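You operate a simulated robot arm through the tools that you are given. There is no shell and no other tool.

The job below is to be done with a simulated robot arm. You get a single attempt, and the scene is never put back.

JOB
The plain jar got a big dose by mistake: reject it and fill the pulp jar on small.
Fine: plain jar in the reject tub; pulp jar in the ring, fill drawer shut, dose button to small before the start; wait for FILLED. Set down upright: plain jar, pulp jar.

It is judged by the outcome, as a careful person would: the job done as asked, and still so three seconds after it is handed in. It fails if anything else is knocked over, pushed out of place, dropped, spilled or broken.

ROBOT AND FRAMES
A 7-joint arm with a two-finger parallel gripper, fixed in place. Base frame: the origin is on the floor under the middle of its stand, x ahead of it, y to its left, z up; the work surface is at about z = 0.85. Lengths are in m, angles in degrees, forces in N, time in s.
It reaches about 1.479 m from its shoulder. Its first joint turns from -166.0 to 166.0 degrees. Payload 4.4 kg.
The tool frame sits at the grasp point between the pads (the TCP): z along the fingers, y along the line on which they close. The tips reach 0.023 m beyond it. Largest opening 0.094 m; finger width 0.038, thickness 0.01; the body of the gripper, 0.054 by 0.096 m, starts 0.039 m behind the TCP.
Orientation is that of the tool frame in the base frame, as a unit quaternion [x, y, z, w]. With the fingers straight down and closing along the base's y, the tool's x points along the base's -x, its y along +y and its z along -z.

CONTROLS
- The arm moves only by the tool drive_tool. Its arguments are lists of equal length, an entry for each row: "gripper": the closure in counts, from 0 (fully open) to 255 (shut); "dp": the shift along the base's x, y, z in units of 100 mm (1.0 is 100 mm), a list of three; "delta_rot": the turn, a rotation vector about the base's x, y, z in units of 45 degrees (1.0 is 45 degrees), a list of three. In form: {"gripper": [gripper, ...], "dp": [[x, y, z], ...], "delta_rot": [[ax, ay, az], ...]}. A call has 1 to 20 rows; each row is the pose to reach, as a shift and turn from the pose commanded when the call began. A call with a number of a shift or a turn outside -1 to 1 is refused whole. A row lasts 0.2 s, in which the tool goes at most 0.05 m and 8.6 degrees; a call with a longer step from one row to the next is refused whole, and so is a gripper value outside its range. A pose out of reach is approached as far as the arm can. The call stops where the force on the tool passes 40 N (or 10 N more than at its start, if that is more) or the arm is blocked; 0.2 s more then pass. The fingers move at their own pace (about 0.072 m/s each) and stop on an object; they squeeze with about 38 N. The grip force told is the motor's: it shows also when the fingers shut on nothing. Time passes only in rows, and 0.2 s behind the last, so rows that repeat a pose let the fingers close. It gives the time, the measured TCP pose, the force on the tool (base axes), the opening and the grip force at its end, in the units of the frame above (readings bear some noise), with the torque about the TCP (base axes, N m) and any sound that the robot's microphone picked up.
- Cameras (640 x 400 px; columns grow to the right, rows downward): "scene" is fixed at [0.2202, -0.499, 1.6206]; the picture's right is [0.78, -0.62, 0.00], its down [-0.28, -0.35, -0.89] and it looks along [0.55, 0.70, -0.45] (base axes); focal length 276 px, centre (320, 200). "wrist" rides on the gripper at [0.086, 0.016, -0.075] in the tool frame; the picture's right is [-0.18, 0.98, 0.00], its down [-0.58, -0.11, -0.81] and it looks along [-0.79, -0.15, 0.59] (tool axes); focal length 243 px, centre (320, 200). There is no depth. A picture from a camera that has moved, and an enlarged one, comes with that camera's place and axes in the base frame and with its lens.
- get_image(camera): a new picture of that camera. The clock stands still meanwhile.
- inspect(camera, box): a new picture of the part [left, top, right, bottom] of that camera's present view, enlarged. The clock stands still meanwhile.
- hand_in(): hands the job in; it is judged then, once.

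Nothing tells you positions but the pictures and the camera data. Unless the task says otherwise, let go and move clear before handing in.

The tools are called as a command line: name --argument value ..., lists and objects as JSON in quotes. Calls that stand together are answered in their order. drive_tool: Moves the arm, as the interface text tells. Its arguments: {"type":"object","properties":{"gripper":{"type":"array"},"dp":{"type":"array"},"delta_rot":{"type":"array"}},"required":["gripper","dp","delta_rot"]} The other tools are called the same way: get_image (camera) takes a picture; inspect (camera, box) takes an enlarged picture of a part of a camera's view; hand_in () hands the job in.

At the start:

```text
time: 0.0
eef_pos: [0.6392, 0.1849, 1.5393]
tcp_rot: [0.0, 1.0, 0.0, -0.001]
contact_force: [-0.5, -0.6, 0.8]
torque: [-0.01, 0.0, -0.01]
opening: 0.0939
gripper_force: 0.0
```

scene: 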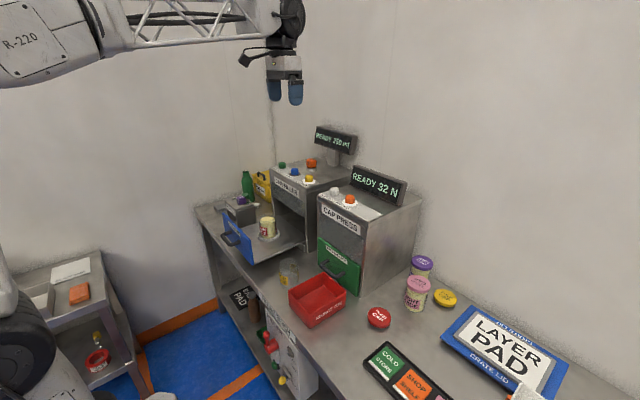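
wrist: 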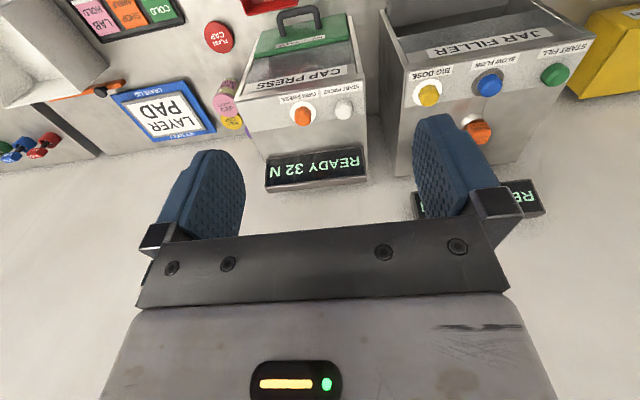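

I see a bench with two machines (jar filler with a blue open drawer holding a jar, cap press with green drawer), a red tub, and jars on the right. I'll look closer before moving.

inspect --camera "scene" --box '[190, 150, 350, 250]'

inspect --camera "scene" --box '[260, 230, 420, 330]'

inspect --camera "scene" --box '[340, 240, 500, 340]'

inspect --camera "scene" --box '[260, 120, 420, 220]'

inspect --camera "wrist" --box '[360, 0, 640, 175]'

```text
4.00 times, centred on (270, 200) of scene
camera zoom: at [0.2202, -0.499, 1.6206], right [0.78, -0.62, 0.0], down [-0.28, -0.35, -0.89], along [0.55, 0.7, -0.45], focal length 1102 px, centre (520, 200)
```

zoom: 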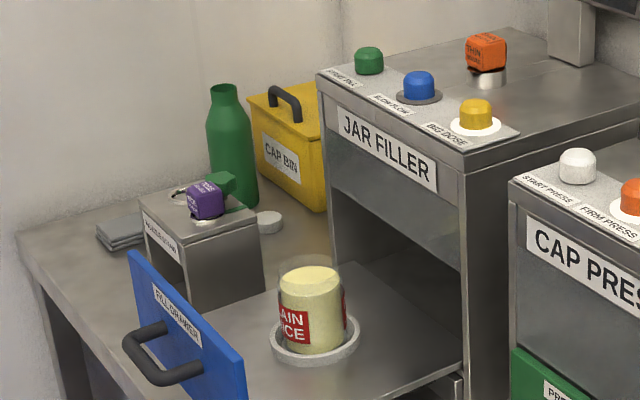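

```text
4.00 times, centred on (340, 280) of scene
camera zoom: at [0.2202, -0.499, 1.6206], right [0.78, -0.62, 0.0], down [-0.28, -0.35, -0.89], along [0.55, 0.7, -0.45], focal length 1102 px, centre (240, -120)
```

zoom: 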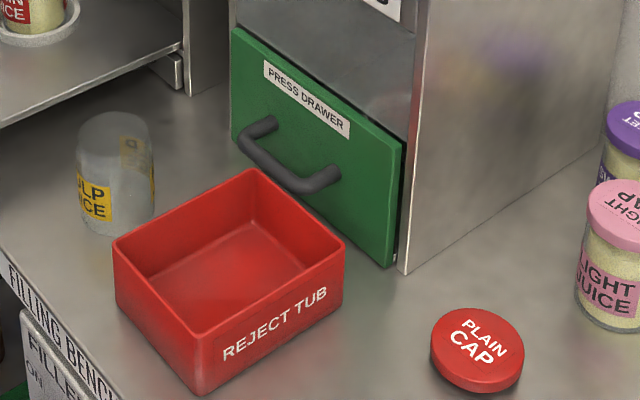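

```text
4.00 times, centred on (420, 290) of scene
camera zoom: at [0.2202, -0.499, 1.6206], right [0.78, -0.62, 0.0], down [-0.28, -0.35, -0.89], along [0.55, 0.7, -0.45], focal length 1102 px, centre (-80, -160)
```

zoom: 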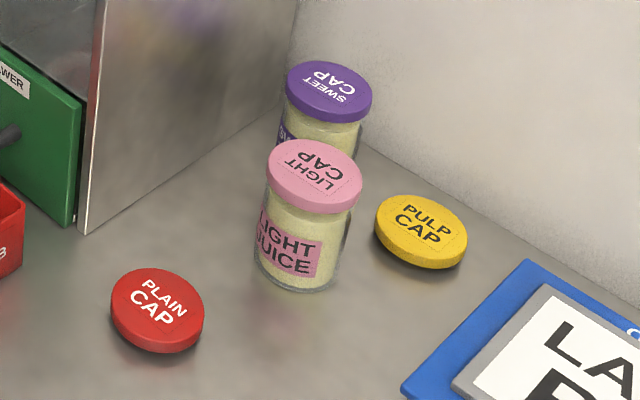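

```text
4.00 times, centred on (340, 170) of scene
camera zoom: at [0.2202, -0.499, 1.6206], right [0.78, -0.62, 0.0], down [-0.28, -0.35, -0.89], along [0.55, 0.7, -0.45], focal length 1102 px, centre (240, 320)
```

zoom: 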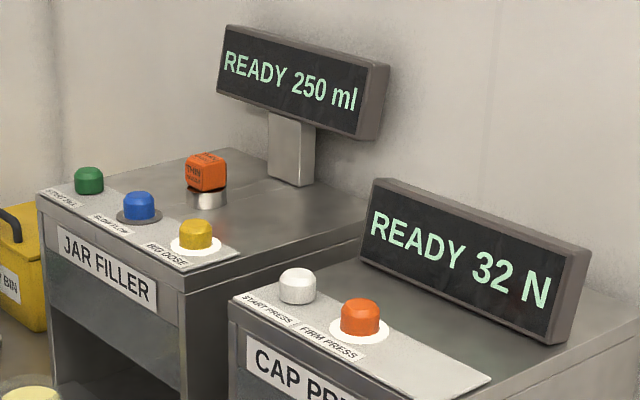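

```text
2.29 times, centred on (500, 88) of wrist
camera zoom: at [0.553, 0.2007, 1.6127], right [0.18, 0.98, 0.0], down [0.58, -0.11, 0.81], along [0.79, -0.15, -0.59], focal length 555 px, centre (-91, 457)
```

zoom: 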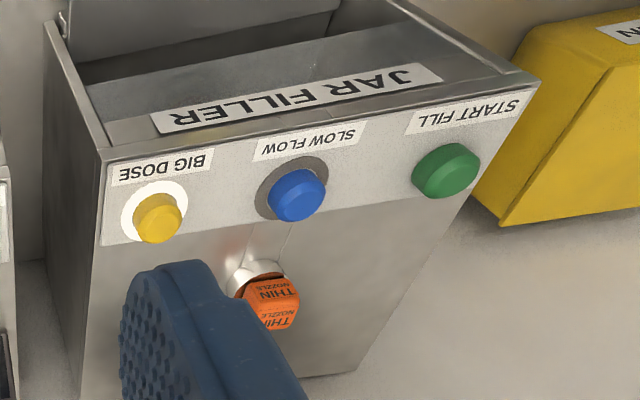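

The filler shows READY 250 ml with BIG DOSE lit; the plain jar stands in the drawer ring, an empty pulp jar stands beside the red tub. I'll look at the remaining details and labels.

inspect --camera "scene" --box '[230, 280, 330, 400]'

inspect --camera "scene" --box '[210, 180, 290, 230]'

inspect --camera "scene" --box '[260, 200, 324, 240]'

inspect --camera "scene" --box '[340, 320, 480, 400]'

inspect --camera "scene" --box '[270, 250, 334, 290]'

```text
3.33 times, centred on (280, 340) of scene
camera zoom: at [0.2202, -0.499, 1.6206], right [0.78, -0.62, 0.0], down [-0.28, -0.35, -0.89], along [0.55, 0.7, -0.45], focal length 919 px, centre (453, -267)
```

zoom: 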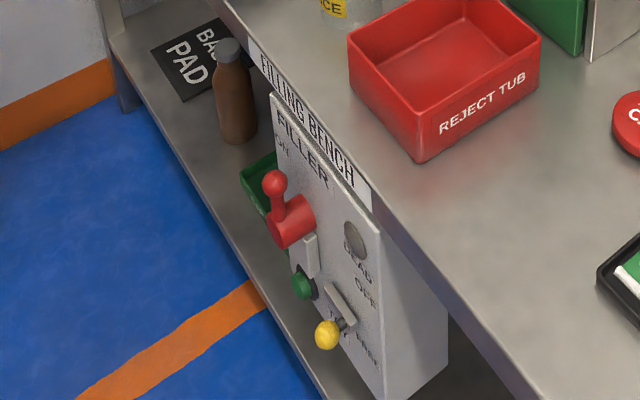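

```text
8.00 times, centred on (250, 205) of scene
camera zoom: at [0.2202, -0.499, 1.6206], right [0.78, -0.62, 0.0], down [-0.28, -0.35, -0.89], along [0.55, 0.7, -0.45], focal length 2205 px, centre (880, 160)
```

zoom: 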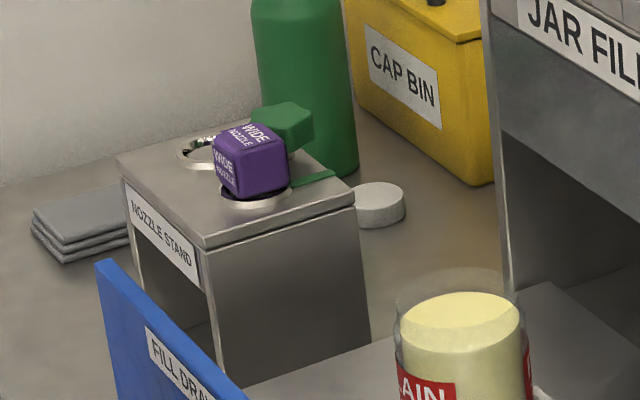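

```text
10.00 times, centred on (292, 220) of scene
camera zoom: at [0.2202, -0.499, 1.6206], right [0.78, -0.62, 0.0], down [-0.28, -0.35, -0.89], along [0.55, 0.7, -0.45], focal length 2756 px, centre (600, 0)
```

zoom: 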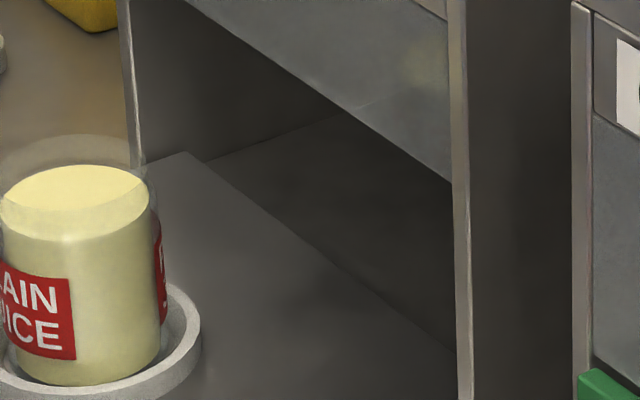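

```text
4.57 times, centred on (410, 360) of scene
camera zoom: at [0.2202, -0.499, 1.6206], right [0.78, -0.62, 0.0], down [-0.28, -0.35, -0.89], along [0.55, 0.7, -0.45], focal length 1260 px, centre (-91, -531)
```

zoom: 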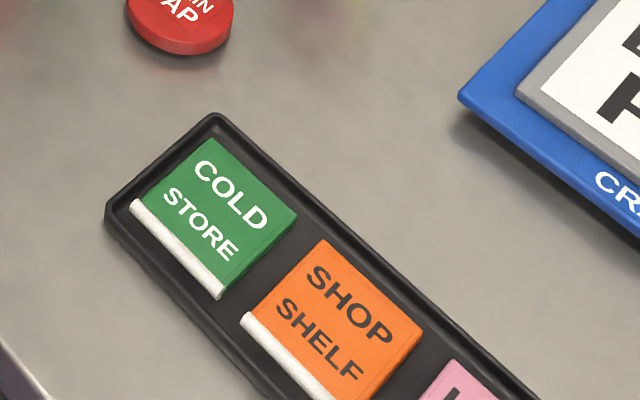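

```text
10.00 times, centred on (302, 270) of scene
camera zoom: at [0.2202, -0.499, 1.6206], right [0.78, -0.62, 0.0], down [-0.28, -0.35, -0.89], along [0.55, 0.7, -0.45], focal length 2756 px, centre (500, -500)
```

zoom: 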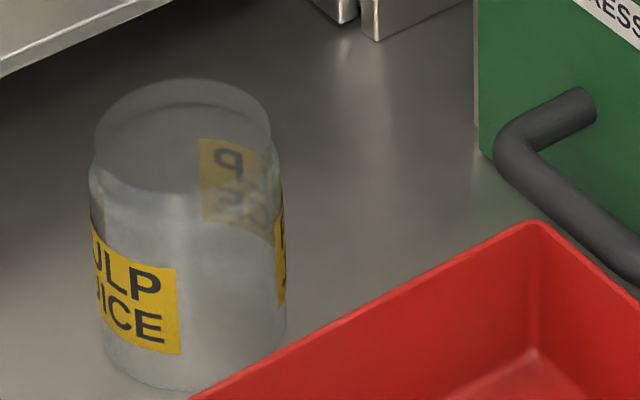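

I'm pulling the arm back and slightly down so that the wrist camera gets a clear look at the bench, drawer and jars.

drive_tool --gripper '[0, 0, 0]' --dp '[[-0.4, 0.0, 0.0], [-0.8, 0.2, 0.0], [-1.0, 0.5, 0.0]]' --delta_rot '[[0, 0, 0], [0, 0, 0], [0, 0, 0]]'

drive_tool --gripper '[0, 0, 0]' --dp '[[-0.4, 0.0, 0.0], [-0.8, 0.2, 0.0], [-1.0, 0.5, 0.0]]' --delta_rot '[[0, 0, 0], [0, 0, 0], [0, 0, 0]]'

get_image --camera "wrist"

get_image --camera "scene"

```text
time: 0.8
eef_pos: [0.5378, 0.2334, 1.5396]
tcp_rot: [0.0, 1.0, -0.001, 0.001]
contact_force: [-0.4, 0.5, -0.2]
torque: [-0.04, 0.01, 0.03]
opening: 0.0939
gripper_force: 0.0
```

```text
time: 1.6
eef_pos: [0.4367, 0.2818, 1.5384]
tcp_rot: [0.0, 1.0, 0.0, 0.0]
contact_force: [0.4, 0.0, -0.2]
torque: [-0.02, -0.02, 0.0]
opening: 0.0941
gripper_force: 0.0
```

```text
taken
camera wrist: at [0.351, 0.2984, 1.6129], right [0.18, 0.98, 0.0], down [0.58, -0.11, 0.81], along [0.79, -0.15, -0.59], focal length 243 px, centre (320, 200)
```

wrist: 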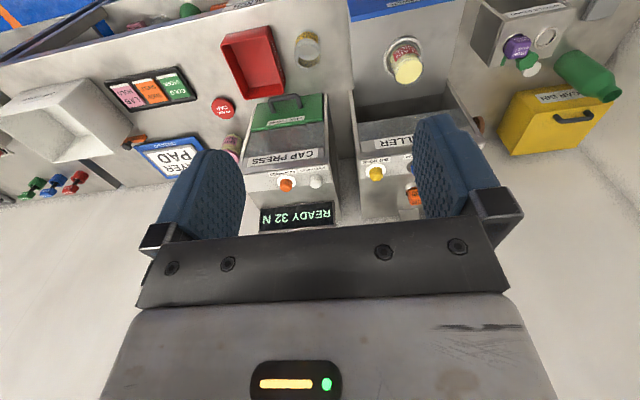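

```text
taken
```

scene: 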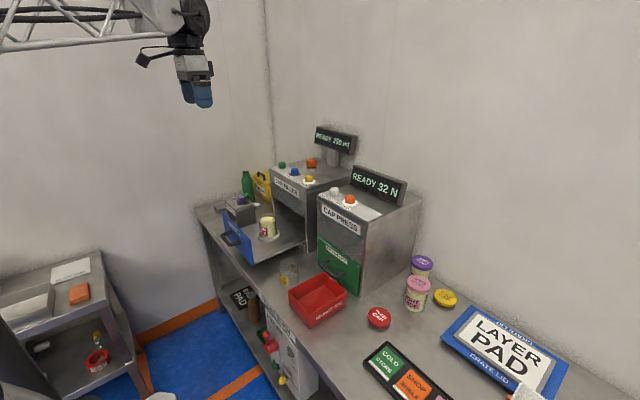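

The wrist view now shows the tub, pulp jar, ring and plain jar from above. I'll zoom in to measure.

inspect --camera "wrist" --box '[200, 0, 360, 100]'

inspect --camera "wrist" --box '[340, 0, 500, 100]'

inspect --camera "wrist" --box '[340, 100, 500, 200]'

```text
4.00 times, centred on (280, 50) of wrist
camera zoom: at [0.351, 0.2984, 1.6129], right [0.18, 0.98, 0.0], down [0.58, -0.11, 0.81], along [0.79, -0.15, -0.59], focal length 970 px, centre (480, 800)
```

zoom: 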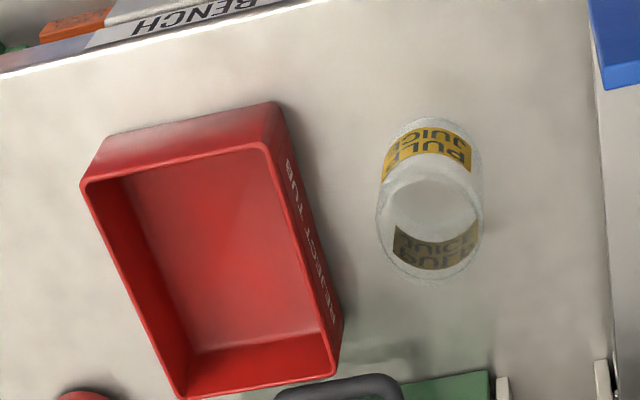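

```text
4.00 times, centred on (420, 50) of wrist
camera zoom: at [0.351, 0.2984, 1.6129], right [0.18, 0.98, 0.0], down [0.58, -0.11, 0.81], along [0.79, -0.15, -0.59], focal length 970 px, centre (-80, 800)
```

zoom: 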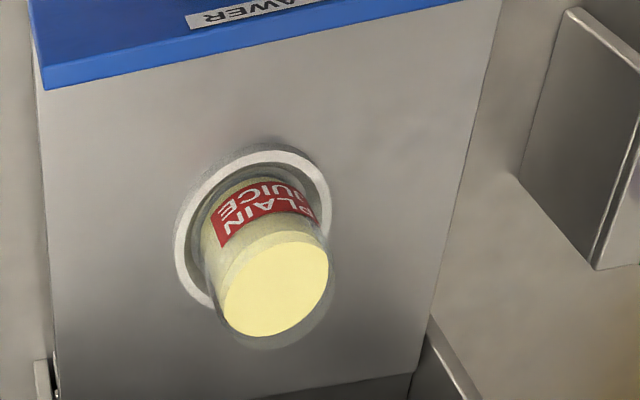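

```text
4.00 times, centred on (420, 150) of wrist
camera zoom: at [0.351, 0.2984, 1.6129], right [0.18, 0.98, 0.0], down [0.58, -0.11, 0.81], along [0.79, -0.15, -0.59], focal length 970 px, centre (-80, 400)
```

zoom: 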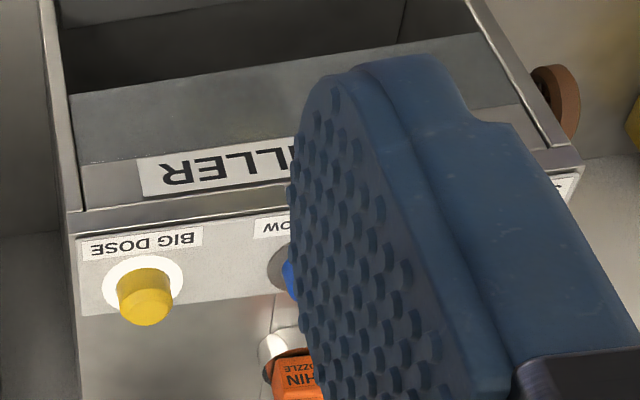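

Estimates: ring ≈ (0.68, 0.46, 0.925), tub centre ≈ (0.649, 0.057), pulp jar ≈ (0.63, 0.212), buttons at x≈0.836 on top of the filler. Next I move nearer to the plain jar to refine.

drive_tool --gripper '[0, 0, 0, 0]' --dp '[[0.2, 0.3, -0.2], [0.4, 0.6, -0.4], [0.5, 0.9, -0.7], [0.6, 1.0, -1.0]]' --delta_rot '[[0, 0, 0], [0, 0, 0], [0, 0, 0], [0, 0, 0]]'

drive_tool --gripper '[0, 0, 0, 0]' --dp '[[0.0, 0.2, -0.4], [0.0, 0.4, -0.7], [0.0, 0.7, -0.9], [0.0, 0.8, -1.0]]' --delta_rot '[[0, 0, 0], [0, 0, 0], [0, 0, 0], [0, 0, 0]]'

drive_tool --gripper '[0, 0, 0]' --dp '[[0.0, 0.0, -0.4], [0.0, 0.0, -0.8], [0.0, 0.0, -1.0]]' --delta_rot '[[0, 0, 0], [0, 0, 0], [0, 0, 0]]'

get_image --camera "wrist"

get_image --camera "scene"

```text
time: 2.6
eef_pos: [0.4988, 0.3821, 1.4407]
tcp_rot: [0.0, 1.0, 0.001, 0.0]
contact_force: [0.0, -0.4, 0.3]
torque: [0.02, 0.0, -0.03]
opening: 0.0941
gripper_force: 0.0
```

```text
time: 3.6
eef_pos: [0.4997, 0.4654, 1.3384]
tcp_rot: [-0.001, 1.0, 0.0, 0.0]
contact_force: [0.3, -0.4, -0.1]
torque: [-0.05, -0.01, 0.01]
opening: 0.0943
gripper_force: 0.0
```

```text
time: 4.4
eef_pos: [0.5001, 0.4652, 1.2382]
tcp_rot: [0.0, 1.0, 0.0, 0.0]
contact_force: [0.0, -0.5, 1.3]
torque: [-0.02, 0.0, -0.01]
opening: 0.0944
gripper_force: 0.0
```

```text
taken
camera wrist: at [0.4134, 0.4811, 1.3124], right [0.18, 0.98, 0.0], down [0.58, -0.11, 0.81], along [0.79, -0.15, -0.59], focal length 243 px, centre (320, 200)
```

wrist: 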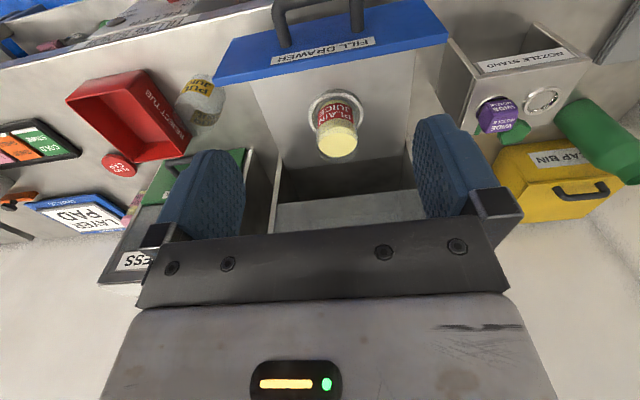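

```text
taken
```

scene: 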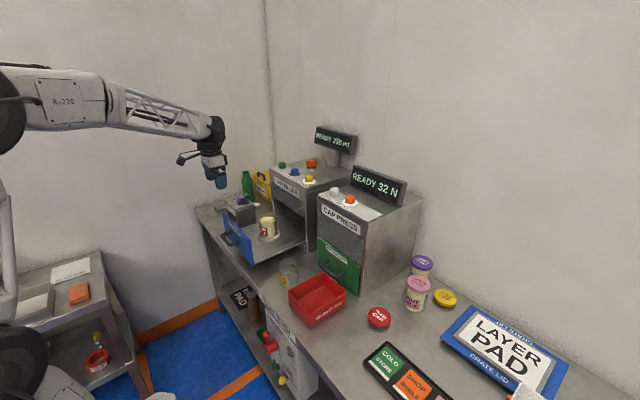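

inspect --camera "wrist" --box '[256, 40, 416, 140]'

inspect --camera "wrist" --box '[296, 80, 376, 170]'

inspect --camera "wrist" --box '[60, 50, 240, 170]'

```text
4.00 times, centred on (336, 90) of wrist
camera zoom: at [0.4134, 0.4811, 1.3124], right [0.18, 0.98, 0.0], down [0.58, -0.11, 0.81], along [0.79, -0.15, -0.59], focal length 970 px, centre (256, 640)
```

zoom: 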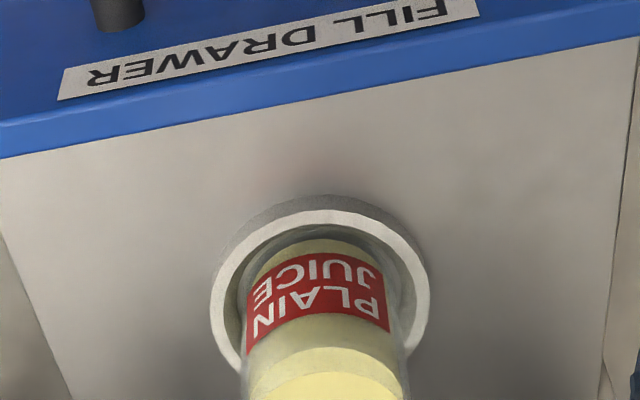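

```text
4.44 times, centred on (336, 125) of wrist
camera zoom: at [0.4134, 0.4811, 1.3124], right [0.18, 0.98, 0.0], down [0.58, -0.11, 0.81], along [0.79, -0.15, -0.59], focal length 1078 px, centre (249, 533)
```

zoom: 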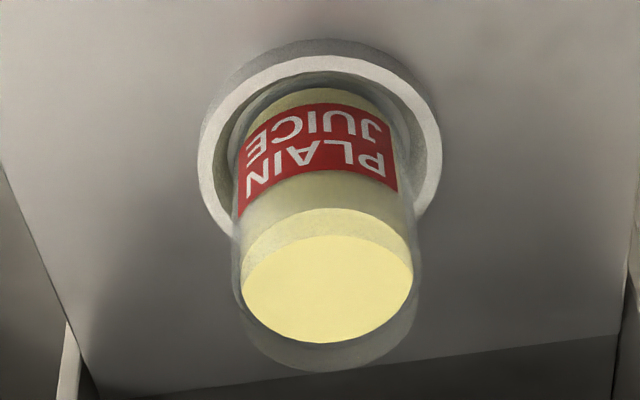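

```text
3.33 times, centred on (150, 110) of wrist
camera zoom: at [0.4134, 0.4811, 1.3124], right [0.18, 0.98, 0.0], down [0.58, -0.11, 0.81], along [0.79, -0.15, -0.59], focal length 809 px, centre (887, 500)
```

zoom: 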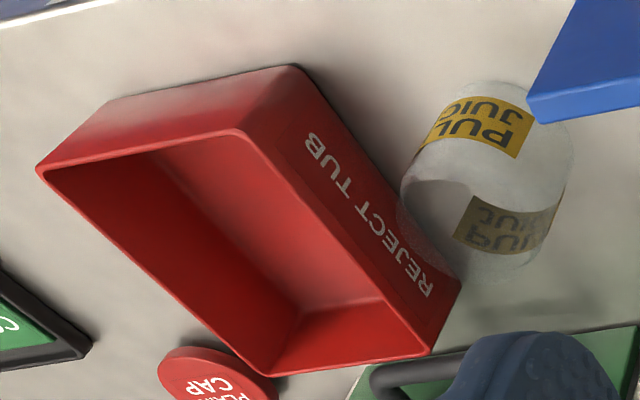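

Refined: ring centre ≈ (0.676, 0.462), plain-jar rim z ≈ 1.016, jar diameter ≈ 0.07. I'll move above the plain jar and check alignment.

drive_tool --gripper '[0, 0, 0]' --dp '[[0.4, 0.0, -0.1], [0.8, 0.0, -0.2], [1.0, -0.02, -0.2]]' --delta_rot '[[0, 0, 0], [0, 0, 0], [0, 0, 0]]'

drive_tool --gripper '[0, 0, 0]' --dp '[[0.3, 0.0, -0.3], [0.6, 0.0, -0.6], [0.76, -0.02, -0.9]]' --delta_rot '[[0, 0, 0], [0, 0, 0], [0, 0, 0]]'

get_image --camera "wrist"

inspect --camera "scene" --box '[190, 150, 350, 250]'

```text
time: 5.2
eef_pos: [0.5998, 0.4622, 1.2211]
tcp_rot: [0.0, 1.0, 0.0, 0.001]
contact_force: [-0.2, -0.5, 0.0]
torque: [0.02, 0.03, -0.03]
opening: 0.0943
gripper_force: 0.0
```

```text
time: 6.0
eef_pos: [0.6755, 0.4605, 1.1295]
tcp_rot: [0.0, 1.0, 0.0, 0.001]
contact_force: [1.1, -0.1, 0.3]
torque: [0.0, 0.0, 0.0]
opening: 0.0939
gripper_force: 0.1
```

```text
taken
camera wrist: at [0.5892, 0.4765, 1.2029], right [0.18, 0.98, 0.0], down [0.58, -0.11, 0.81], along [0.79, -0.15, -0.59], focal length 243 px, centre (320, 200)
```

wrist: 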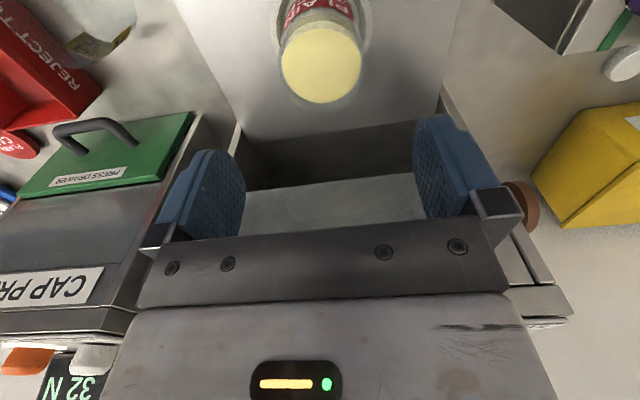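

```text
4.00 times, centred on (270, 200) of scene
camera zoom: at [0.2202, -0.499, 1.6206], right [0.78, -0.62, 0.0], down [-0.28, -0.35, -0.89], along [0.55, 0.7, -0.45], focal length 1102 px, centre (520, 200)
```

zoom: 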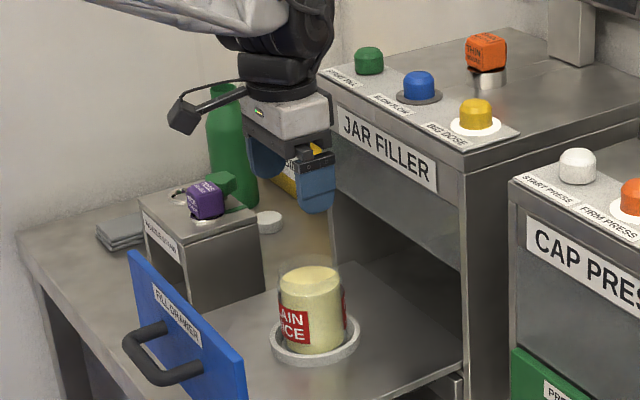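

The jar centres at about (0.676, 0.462), right under the tool. I'll descend to grip height.

drive_tool --gripper '[0, 0, 0, 0]' --dp '[[0.0, 0.0, -0.3], [0.0, 0.01, -0.6], [0.0, 0.01, -0.8], [0.0, 0.01, -0.9]]' --delta_rot '[[0, 0, 0], [0, 0, 0], [0, 0, 0], [0, 0, 0]]'

get_image --camera "wrist"

inspect --camera "scene" --box '[210, 170, 322, 240]'

```text
time: 7.0
eef_pos: [0.6757, 0.4614, 1.0393]
tcp_rot: [-0.001, 1.0, 0.001, 0.0]
contact_force: [-0.5, 0.5, 1.0]
torque: [-0.01, 0.0, 0.04]
opening: 0.094
gripper_force: 0.1
```

```text
taken
camera wrist: at [0.59, 0.4773, 1.1126], right [0.18, 0.98, 0.0], down [0.58, -0.11, 0.81], along [0.79, -0.15, -0.59], focal length 243 px, centre (320, 200)
```

wrist: 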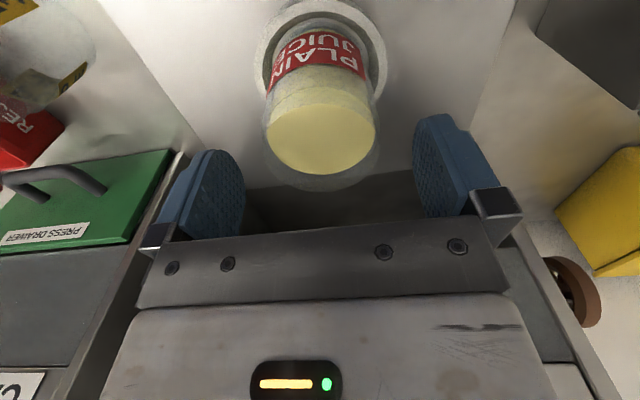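

```text
5.71 times, centred on (266, 205) of scene
camera zoom: at [0.2202, -0.499, 1.6206], right [0.78, -0.62, 0.0], down [-0.28, -0.35, -0.89], along [0.55, 0.7, -0.45], focal length 1575 px, centre (629, 171)
```

zoom: 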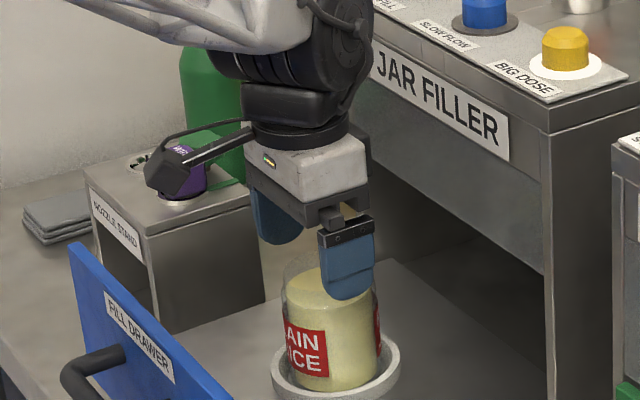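

Alignment is good (jar at y≈0.462, rim z≈1.016). Descending another 5 cm, then closing.

drive_tool --gripper '[0, 0, 0, 0]' --dp '[[0.0, 0.0, -0.2], [0.0, 0.0, -0.35], [0.0, 0.005, -0.45], [0.0, 0.005, -0.52]]' --delta_rot '[[0, 0, 0], [0, 0, 0], [0, 0, 0], [0, 0, 0]]'

get_image --camera "wrist"

inspect --camera "scene" --box '[210, 170, 322, 240]'

```text
time: 8.0
eef_pos: [0.6764, 0.4625, 0.9855]
tcp_rot: [0.0, 1.0, 0.0, -0.001]
contact_force: [0.3, -0.1, 0.5]
torque: [0.01, 0.03, -0.02]
opening: 0.0946
gripper_force: 0.1
```

```text
taken
camera wrist: at [0.5899, 0.4775, 1.0604], right [0.18, 0.98, 0.0], down [0.58, -0.11, 0.81], along [0.79, -0.15, -0.59], focal length 243 px, centre (320, 200)
```

wrist: 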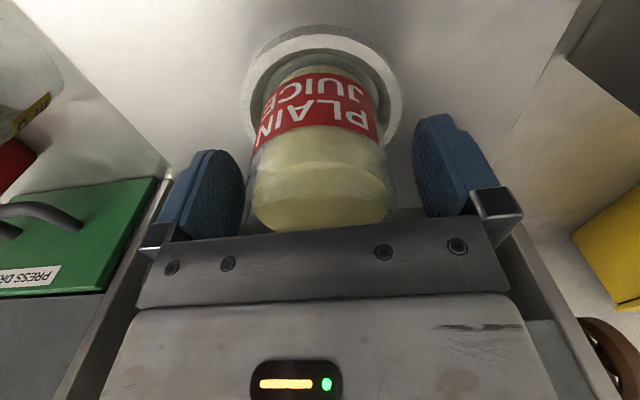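

```text
5.71 times, centred on (266, 205) of scene
camera zoom: at [0.2202, -0.499, 1.6206], right [0.78, -0.62, 0.0], down [-0.28, -0.35, -0.89], along [0.55, 0.7, -0.45], focal length 1575 px, centre (629, 171)
```

zoom: 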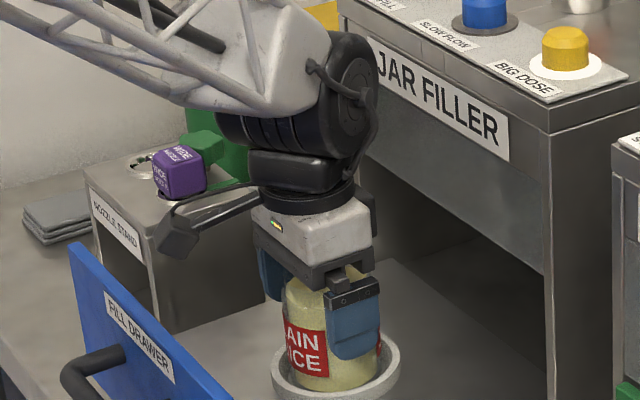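

Fingers straddle the jar. Closing now.

drive_tool --gripper '[120, 255, 255, 255, 255]' --dp '[[0, 0, 0], [0, 0, 0], [0, 0, 0], [0, 0, 0], [0, 0, 0]]' --delta_rot '[[0, 0, 0], [0, 0, 0], [0, 0, 0], [0, 0, 0], [0, 0, 0]]'

get_image --camera "wrist"

```text
time: 9.2
eef_pos: [0.6768, 0.4611, 0.9872]
tcp_rot: [0.0, 1.0, 0.0, 0.0]
contact_force: [0.2, -0.8, -0.2]
torque: [0.04, -0.03, -0.01]
opening: 0.0663
gripper_force: 38.0
```

```text
taken
camera wrist: at [0.5898, 0.4774, 1.0605], right [0.18, 0.98, 0.0], down [0.58, -0.11, 0.81], along [0.79, -0.15, -0.59], focal length 243 px, centre (320, 200)
```

wrist: 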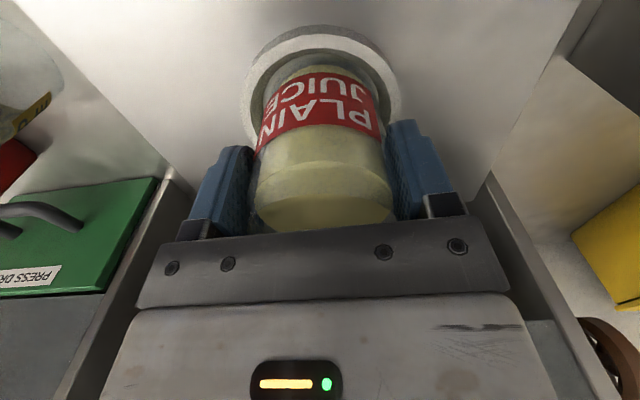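

Gripped (opening 0.066, 38 N). Lifting slowly and straight up.

drive_tool --gripper '[255, 255, 255, 255, 255, 255]' --dp '[[0, 0, 0.05], [0, 0, 0.2], [0, 0, 0.4], [0, 0, 0.6], [0, 0, 0.8], [0, 0, 0.95]]' --delta_rot '[[0, 0, 0], [0, 0, 0], [0, 0, 0], [0, 0, 0], [0, 0, 0], [0, 0, 0]]'

get_image --camera "wrist"

get_image --camera "scene"

```text
time: 10.6
eef_pos: [0.6747, 0.4624, 1.0805]
tcp_rot: [0.0, 1.0, 0.0, 0.0]
contact_force: [-0.6, 0.5, -3.1]
torque: [-0.01, 0.03, 0.0]
opening: 0.0662
gripper_force: 38.0
```

```text
taken
camera wrist: at [0.5897, 0.4786, 1.1553], right [0.18, 0.98, 0.0], down [0.58, -0.11, 0.81], along [0.79, -0.15, -0.59], focal length 243 px, centre (320, 200)
```

wrist: 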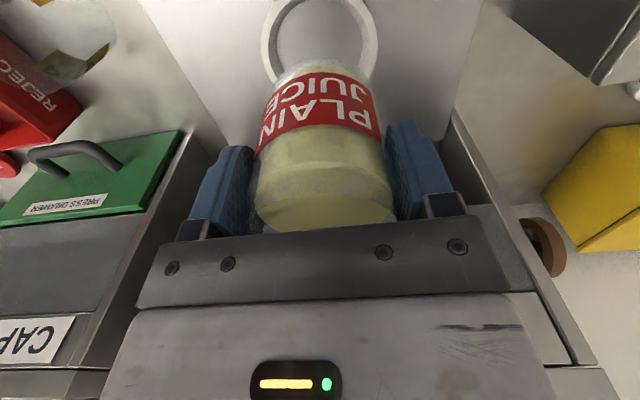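

```text
taken
```

scene: 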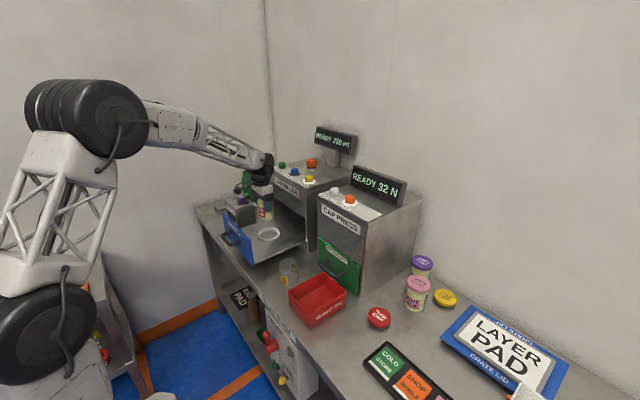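

The jar is up and upright; the ring is now bare so I measure it, and check the scene view.

inspect --camera "scene" --box '[220, 190, 332, 260]'

inspect --camera "wrist" --box '[240, 0, 400, 100]'

```text
5.71 times, centred on (276, 225) of scene
camera zoom: at [0.2202, -0.499, 1.6206], right [0.78, -0.62, 0.0], down [-0.28, -0.35, -0.89], along [0.55, 0.7, -0.45], focal length 1575 px, centre (571, 57)
```

zoom: 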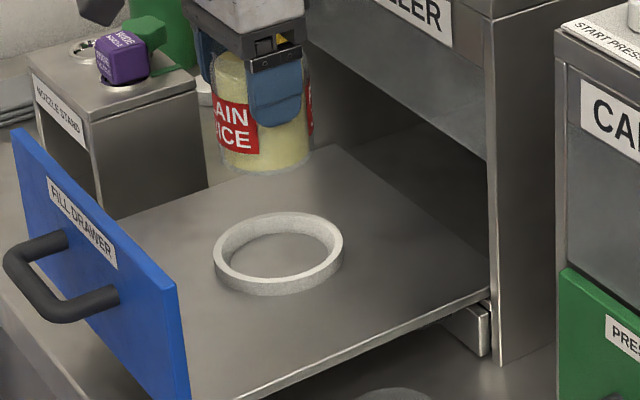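

```text
4.00 times, centred on (320, 50) of wrist
camera zoom: at [0.5897, 0.4786, 1.1553], right [0.18, 0.98, 0.0], down [0.58, -0.11, 0.81], along [0.79, -0.15, -0.59], focal length 970 px, centre (320, 800)
```

zoom: 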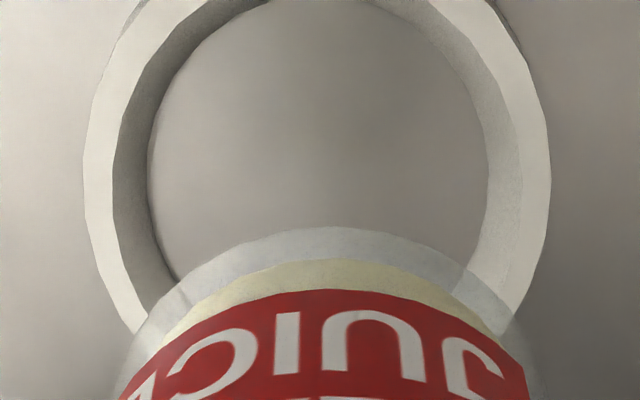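

Ring centre ≈ (0.676, 0.462), inner diameter ≈ 0.085. Carrying the plain jar smoothly over toward the tub.

drive_tool --gripper '[255, 255, 255, 255, 255, 255, 255]' --dp '[[0, 0, 0.15], [0, -0.05, 0.35], [0, -0.2, 0.5], [-0.03, -0.42, 0.5], [-0.05, -0.65, 0.5], [-0.06, -0.88, 0.5], [-0.06, -1.0, 0.5]]' --delta_rot '[[0, 0, 0], [0, 0, 0], [0, 0, 0], [0, 0, 0], [0, 0, 0], [0, 0, 0], [0, 0, 0]]'

drive_tool --gripper '[255, 255, 255, 255, 255, 255]' --dp '[[0, -0.1, 0], [-0.02, -0.3, 0], [-0.05, -0.52, 0], [-0.06, -0.75, 0], [-0.06, -0.92, 0], [-0.06, -1.0, 0]]' --delta_rot '[[0, 0, 0], [0, 0, 0], [0, 0, 0], [0, 0, 0], [0, 0, 0], [0, 0, 0]]'

drive_tool --gripper '[255, 255, 255, 255, 255, 255]' --dp '[[0, -0.1, 0], [-0.02, -0.3, 0], [-0.05, -0.52, 0], [-0.06, -0.75, 0], [-0.06, -0.92, 0], [-0.06, -1.0, 0]]' --delta_rot '[[0, 0, 0], [0, 0, 0], [0, 0, 0], [0, 0, 0], [0, 0, 0], [0, 0, 0]]'

get_image --camera "wrist"

get_image --camera "scene"

```text
time: 12.2
eef_pos: [0.6692, 0.3628, 1.1329]
tcp_rot: [-0.001, 1.0, 0.0, 0.0]
contact_force: [-0.5, 1.1, -3.4]
torque: [-0.03, 0.02, 0.0]
opening: 0.0664
gripper_force: 37.9
```

```text
time: 13.6
eef_pos: [0.664, 0.261, 1.133]
tcp_rot: [0.0, 1.0, 0.001, 0.0]
contact_force: [-0.2, 0.2, -2.2]
torque: [0.0, -0.01, 0.01]
opening: 0.0664
gripper_force: 37.7
```

```text
time: 15.0
eef_pos: [0.6573, 0.1627, 1.1309]
tcp_rot: [0.0, 1.0, 0.0, 0.0]
contact_force: [0.3, -0.1, -3.0]
torque: [-0.01, 0.02, 0.02]
opening: 0.0663
gripper_force: 38.1
```

```text
taken
camera wrist: at [0.5712, 0.1792, 1.2058], right [0.18, 0.98, 0.0], down [0.58, -0.11, 0.81], along [0.79, -0.15, -0.59], focal length 243 px, centre (320, 200)
```

wrist: 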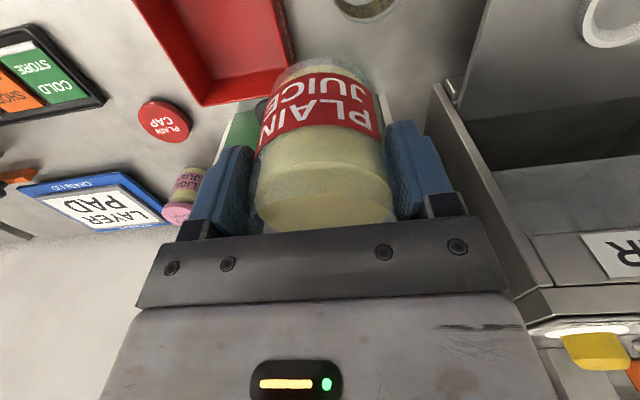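

```text
taken
```

scene: 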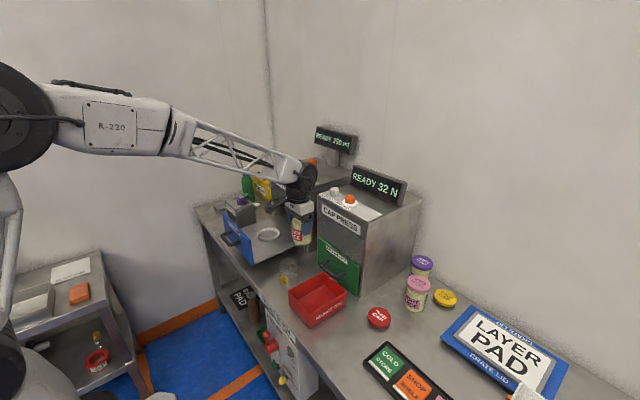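

Continuing to above the tub centre.

drive_tool --gripper '[255, 255, 255, 255, 255, 255]' --dp '[[0, -0.1, 0], [-0.02, -0.3, 0], [-0.05, -0.52, 0], [-0.07, -0.75, 0], [-0.08, -0.92, 0], [-0.08, -1.0, 0]]' --delta_rot '[[0, 0, 0], [0, 0, 0], [0, 0, 0], [0, 0, 0], [0, 0, 0], [0, 0, 0]]'

get_image --camera "wrist"

inspect --camera "scene" --box '[260, 180, 420, 330]'

```text
time: 16.4
eef_pos: [0.6498, 0.062, 1.1339]
tcp_rot: [-0.001, 1.0, 0.001, 0.0]
contact_force: [0.2, 0.4, -2.9]
torque: [0.02, 0.01, -0.02]
opening: 0.0666
gripper_force: 38.0
```

```text
taken
camera wrist: at [0.5631, 0.0781, 1.2065], right [0.18, 0.98, 0.0], down [0.58, -0.11, 0.81], along [0.79, -0.15, -0.59], focal length 243 px, centre (320, 200)
```

wrist: 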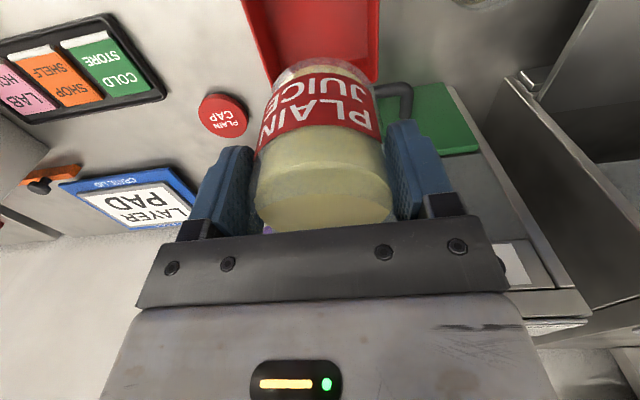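

```text
2.67 times, centred on (340, 255) of scene
camera zoom: at [0.2202, -0.499, 1.6206], right [0.78, -0.62, 0.0], down [-0.28, -0.35, -0.89], along [0.55, 0.7, -0.45], focal length 735 px, centre (267, 53)
```

zoom: 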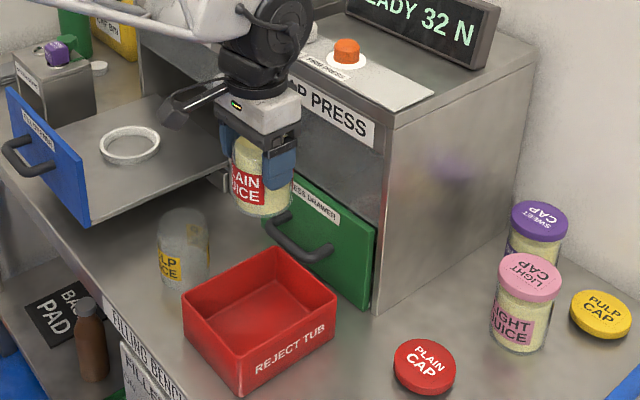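

The jar hangs over the tub centre ((0.649, 0.056)). Lowering in stages.

drive_tool --gripper '[255, 255, 255, 255, 255, 255]' --dp '[[0, -0.03, -0.1], [0, -0.06, -0.3], [0, -0.06, -0.5], [0, -0.06, -0.7], [0, -0.06, -0.9], [0, -0.06, -1.0]]' --delta_rot '[[0, 0, 0], [0, 0, 0], [0, 0, 0], [0, 0, 0], [0, 0, 0], [0, 0, 0]]'

drive_tool --gripper '[255, 255, 255, 255, 255]' --dp '[[0, 0, -0.15], [0, 0, -0.35], [0, 0, -0.55], [0, 0, -0.7], [0, 0, -0.8]]' --delta_rot '[[0, 0, 0], [0, 0, 0], [0, 0, 0], [0, 0, 0], [0, 0, 0]]'

get_image --camera "wrist"

inspect --camera "scene" --box '[260, 220, 380, 340]'

```text
time: 17.8
eef_pos: [0.65, 0.0559, 1.0316]
tcp_rot: [0.0, 1.0, -0.001, 0.0]
contact_force: [-0.2, 0.1, -2.9]
torque: [0.0, 0.02, 0.01]
opening: 0.0664
gripper_force: 37.9
```

```text
time: 19.0
eef_pos: [0.6475, 0.0564, 0.9518]
tcp_rot: [0.0, 1.0, -0.001, 0.0]
contact_force: [0.1, 0.1, -3.0]
torque: [0.0, 0.07, 0.02]
opening: 0.0665
gripper_force: 38.1
```

```text
taken
camera wrist: at [0.562, 0.0726, 1.0253], right [0.18, 0.98, 0.0], down [0.58, -0.11, 0.81], along [0.79, -0.15, -0.59], focal length 243 px, centre (320, 200)
```

wrist: 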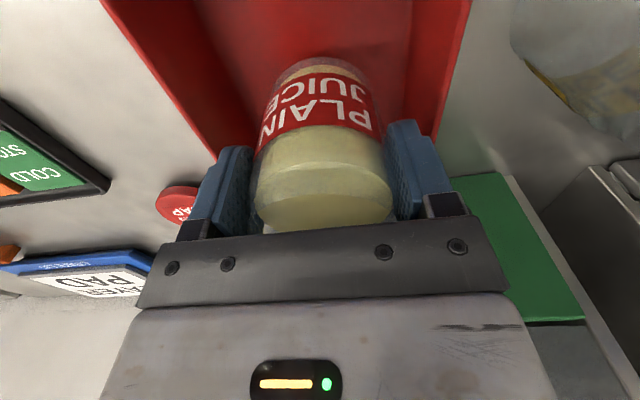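

```text
3.33 times, centred on (320, 280) of scene
camera zoom: at [0.2202, -0.499, 1.6206], right [0.78, -0.62, 0.0], down [-0.28, -0.35, -0.89], along [0.55, 0.7, -0.45], focal length 919 px, centre (320, -67)
```

zoom: 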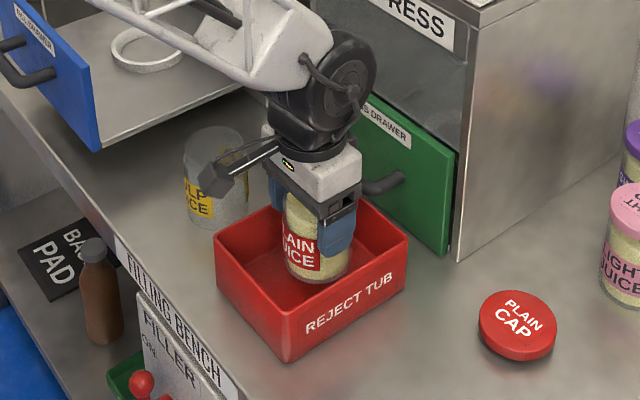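

Well centred in the tub. Lowering the last couple of centimetres in small steps to feel the floor.

drive_tool --gripper '[255, 255, 255, 255, 255]' --dp '[[0, 0, -0.05], [0, 0, -0.1], [0, 0, -0.13], [0, 0, -0.15], [0, 0, -0.17]]' --delta_rot '[[0, 0, 0], [0, 0, 0], [0, 0, 0], [0, 0, 0], [0, 0, 0]]'

inspect --camera "wrist" --box '[240, 30, 400, 130]'

```text
time: 20.2
eef_pos: [0.6488, 0.0579, 0.9342]
tcp_rot: [0.0, 1.0, 0.001, -0.001]
contact_force: [0.0, -1.0, -2.4]
torque: [0.01, 0.06, -0.01]
opening: 0.0666
gripper_force: 37.6
```

```text
4.00 times, centred on (320, 80) of wrist
camera zoom: at [0.5621, 0.0723, 1.0081], right [0.18, 0.98, 0.0], down [0.58, -0.11, 0.81], along [0.79, -0.15, -0.59], focal length 970 px, centre (320, 680)
```

zoom: 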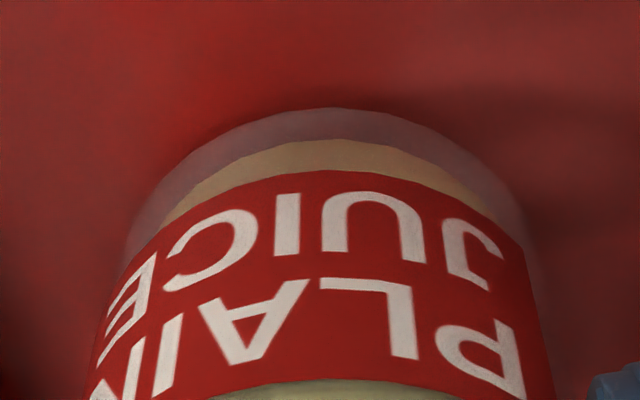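

drive_tool --gripper '[255, 255, 255, 255]' --dp '[[0, 0, -0.015], [0, 0, -0.03], [0, 0, -0.045], [0, 0, -0.045]]' --delta_rot '[[0, 0, 0], [0, 0, 0], [0, 0, 0], [0, 0, 0]]'

```text
time: 21.2
eef_pos: [0.6483, 0.0561, 0.9296]
tcp_rot: [0.0, 1.0, 0.0, 0.0]
contact_force: [0.9, 0.6, -2.7]
torque: [0.02, 0.04, 0.03]
opening: 0.0667
gripper_force: 38.0
```

Still hanging (−2.7 N). Continuing in small increments.

drive_tool --gripper '[255, 255, 255, 255]' --dp '[[0, 0, -0.015], [0, 0, -0.03], [0, 0, -0.045], [0, 0, -0.045]]' --delta_rot '[[0, 0, 0], [0, 0, 0], [0, 0, 0], [0, 0, 0]]'

```text
time: 22.2
eef_pos: [0.6489, 0.0553, 0.9256]
tcp_rot: [0.0, 1.0, 0.0, 0.0]
contact_force: [-0.1, 0.2, -2.1]
torque: [0.0, 0.04, 0.03]
opening: 0.0665
gripper_force: 38.5
```

drive_tool --gripper '[255, 255, 255]' --dp '[[0, 0, -0.012], [0, 0, -0.025], [0, 0, -0.025]]' --delta_rot '[[0, 0, 0], [0, 0, 0], [0, 0, 0]]'

inspect --camera "wrist" --box '[240, 30, 400, 130]'

inspect --camera "scene" --box '[290, 240, 370, 330]'

```text
time: 23.0
eef_pos: [0.65, 0.0565, 0.9247]
tcp_rot: [-0.001, 1.0, 0.0, 0.0]
contact_force: [3.7, -9.2, 23.9]
torque: [-0.63, -0.28, -0.07]
opening: 0.0666
gripper_force: 38.0
```

```text
4.00 times, centred on (320, 80) of wrist
camera zoom: at [0.5634, 0.0725, 0.9978], right [0.18, 0.98, 0.0], down [0.58, -0.11, 0.81], along [0.79, -0.15, -0.59], focal length 970 px, centre (320, 680)
```

zoom: 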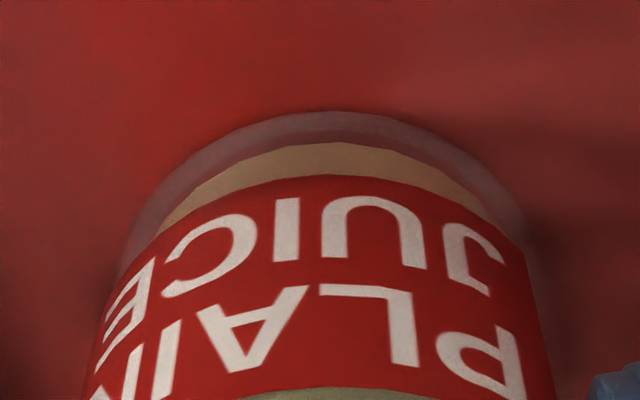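

```text
4.44 times, centred on (330, 285) of scene
camera zoom: at [0.2202, -0.499, 1.6206], right [0.78, -0.62, 0.0], down [-0.28, -0.35, -0.89], along [0.55, 0.7, -0.45], focal length 1225 px, centre (276, -178)
```

zoom: 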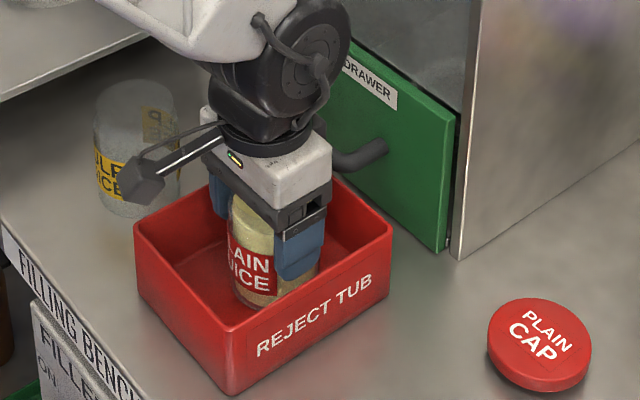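

Contact with the tub floor felt at TCP z≈0.925. Easing up 1 mm and opening only partway (tub walls are close).

drive_tool --gripper '[255, 255, 120, 60, 45, 45]' --dp '[[0, 0, 0.012], [0, 0, 0.012], [0, 0, 0.012], [0, 0, 0.012], [0, 0, 0.012], [0, 0, 0.012]]' --delta_rot '[[0, 0, 0], [0, 0, 0], [0, 0, 0], [0, 0, 0], [0, 0, 0], [0, 0, 0]]'

get_image --camera "wrist"

```text
time: 24.4
eef_pos: [0.6476, 0.0554, 0.9238]
tcp_rot: [0.0, 1.0, 0.0, 0.0]
contact_force: [0.8, 0.2, -0.1]
torque: [0.04, -0.01, 0.01]
opening: 0.0775
gripper_force: 0.0
```

```text
taken
camera wrist: at [0.5625, 0.0724, 0.9976], right [0.18, 0.98, 0.0], down [0.58, -0.11, 0.81], along [0.79, -0.15, -0.59], focal length 243 px, centre (320, 200)
```

wrist: 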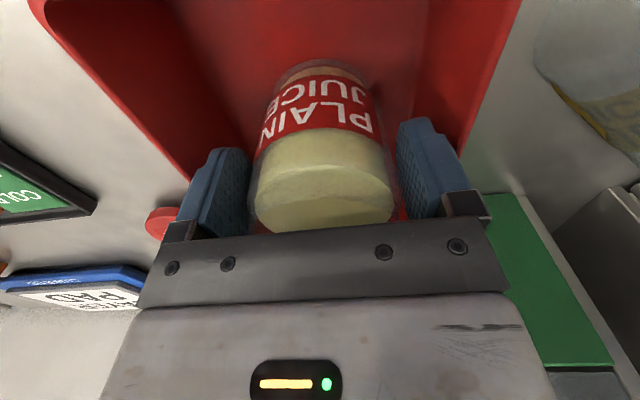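

Released; the jar stands upright. Rising straight up.

drive_tool --gripper '[45, 45, 45, 45, 45]' --dp '[[0, 0, 0.1], [0, 0, 0.25], [0, 0, 0.45], [0, 0, 0.7], [0, 0, 1.0]]' --delta_rot '[[0, 0, 0], [0, 0, 0], [0, 0, 0], [0, 0, 0], [0, 0, 0]]'

get_image --camera "wrist"

inspect --camera "scene" --box '[260, 220, 380, 330]'

```text
time: 25.6
eef_pos: [0.6484, 0.0556, 1.0255]
tcp_rot: [0.001, 1.0, 0.0, 0.001]
contact_force: [-0.6, -0.3, -0.4]
torque: [-0.01, 0.01, -0.02]
opening: 0.0775
gripper_force: 0.1
```

```text
taken
camera wrist: at [0.5623, 0.0721, 1.0992], right [0.18, 0.98, 0.0], down [0.58, -0.11, 0.81], along [0.79, -0.15, -0.59], focal length 243 px, centre (320, 200)
```

wrist: 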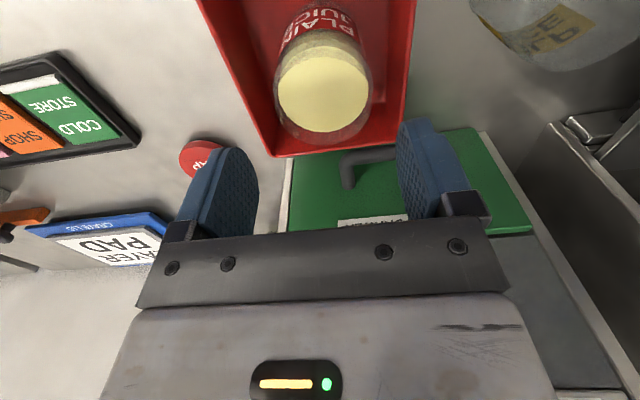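

```text
3.64 times, centred on (320, 275) of scene
camera zoom: at [0.2202, -0.499, 1.6206], right [0.78, -0.62, 0.0], down [-0.28, -0.35, -0.89], along [0.55, 0.7, -0.45], focal length 1002 px, centre (320, -73)
```

zoom: 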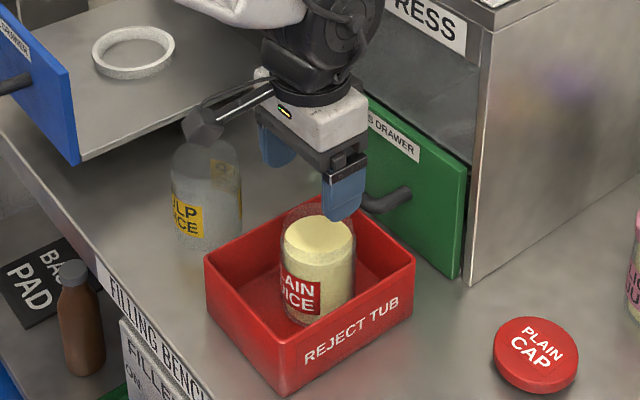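

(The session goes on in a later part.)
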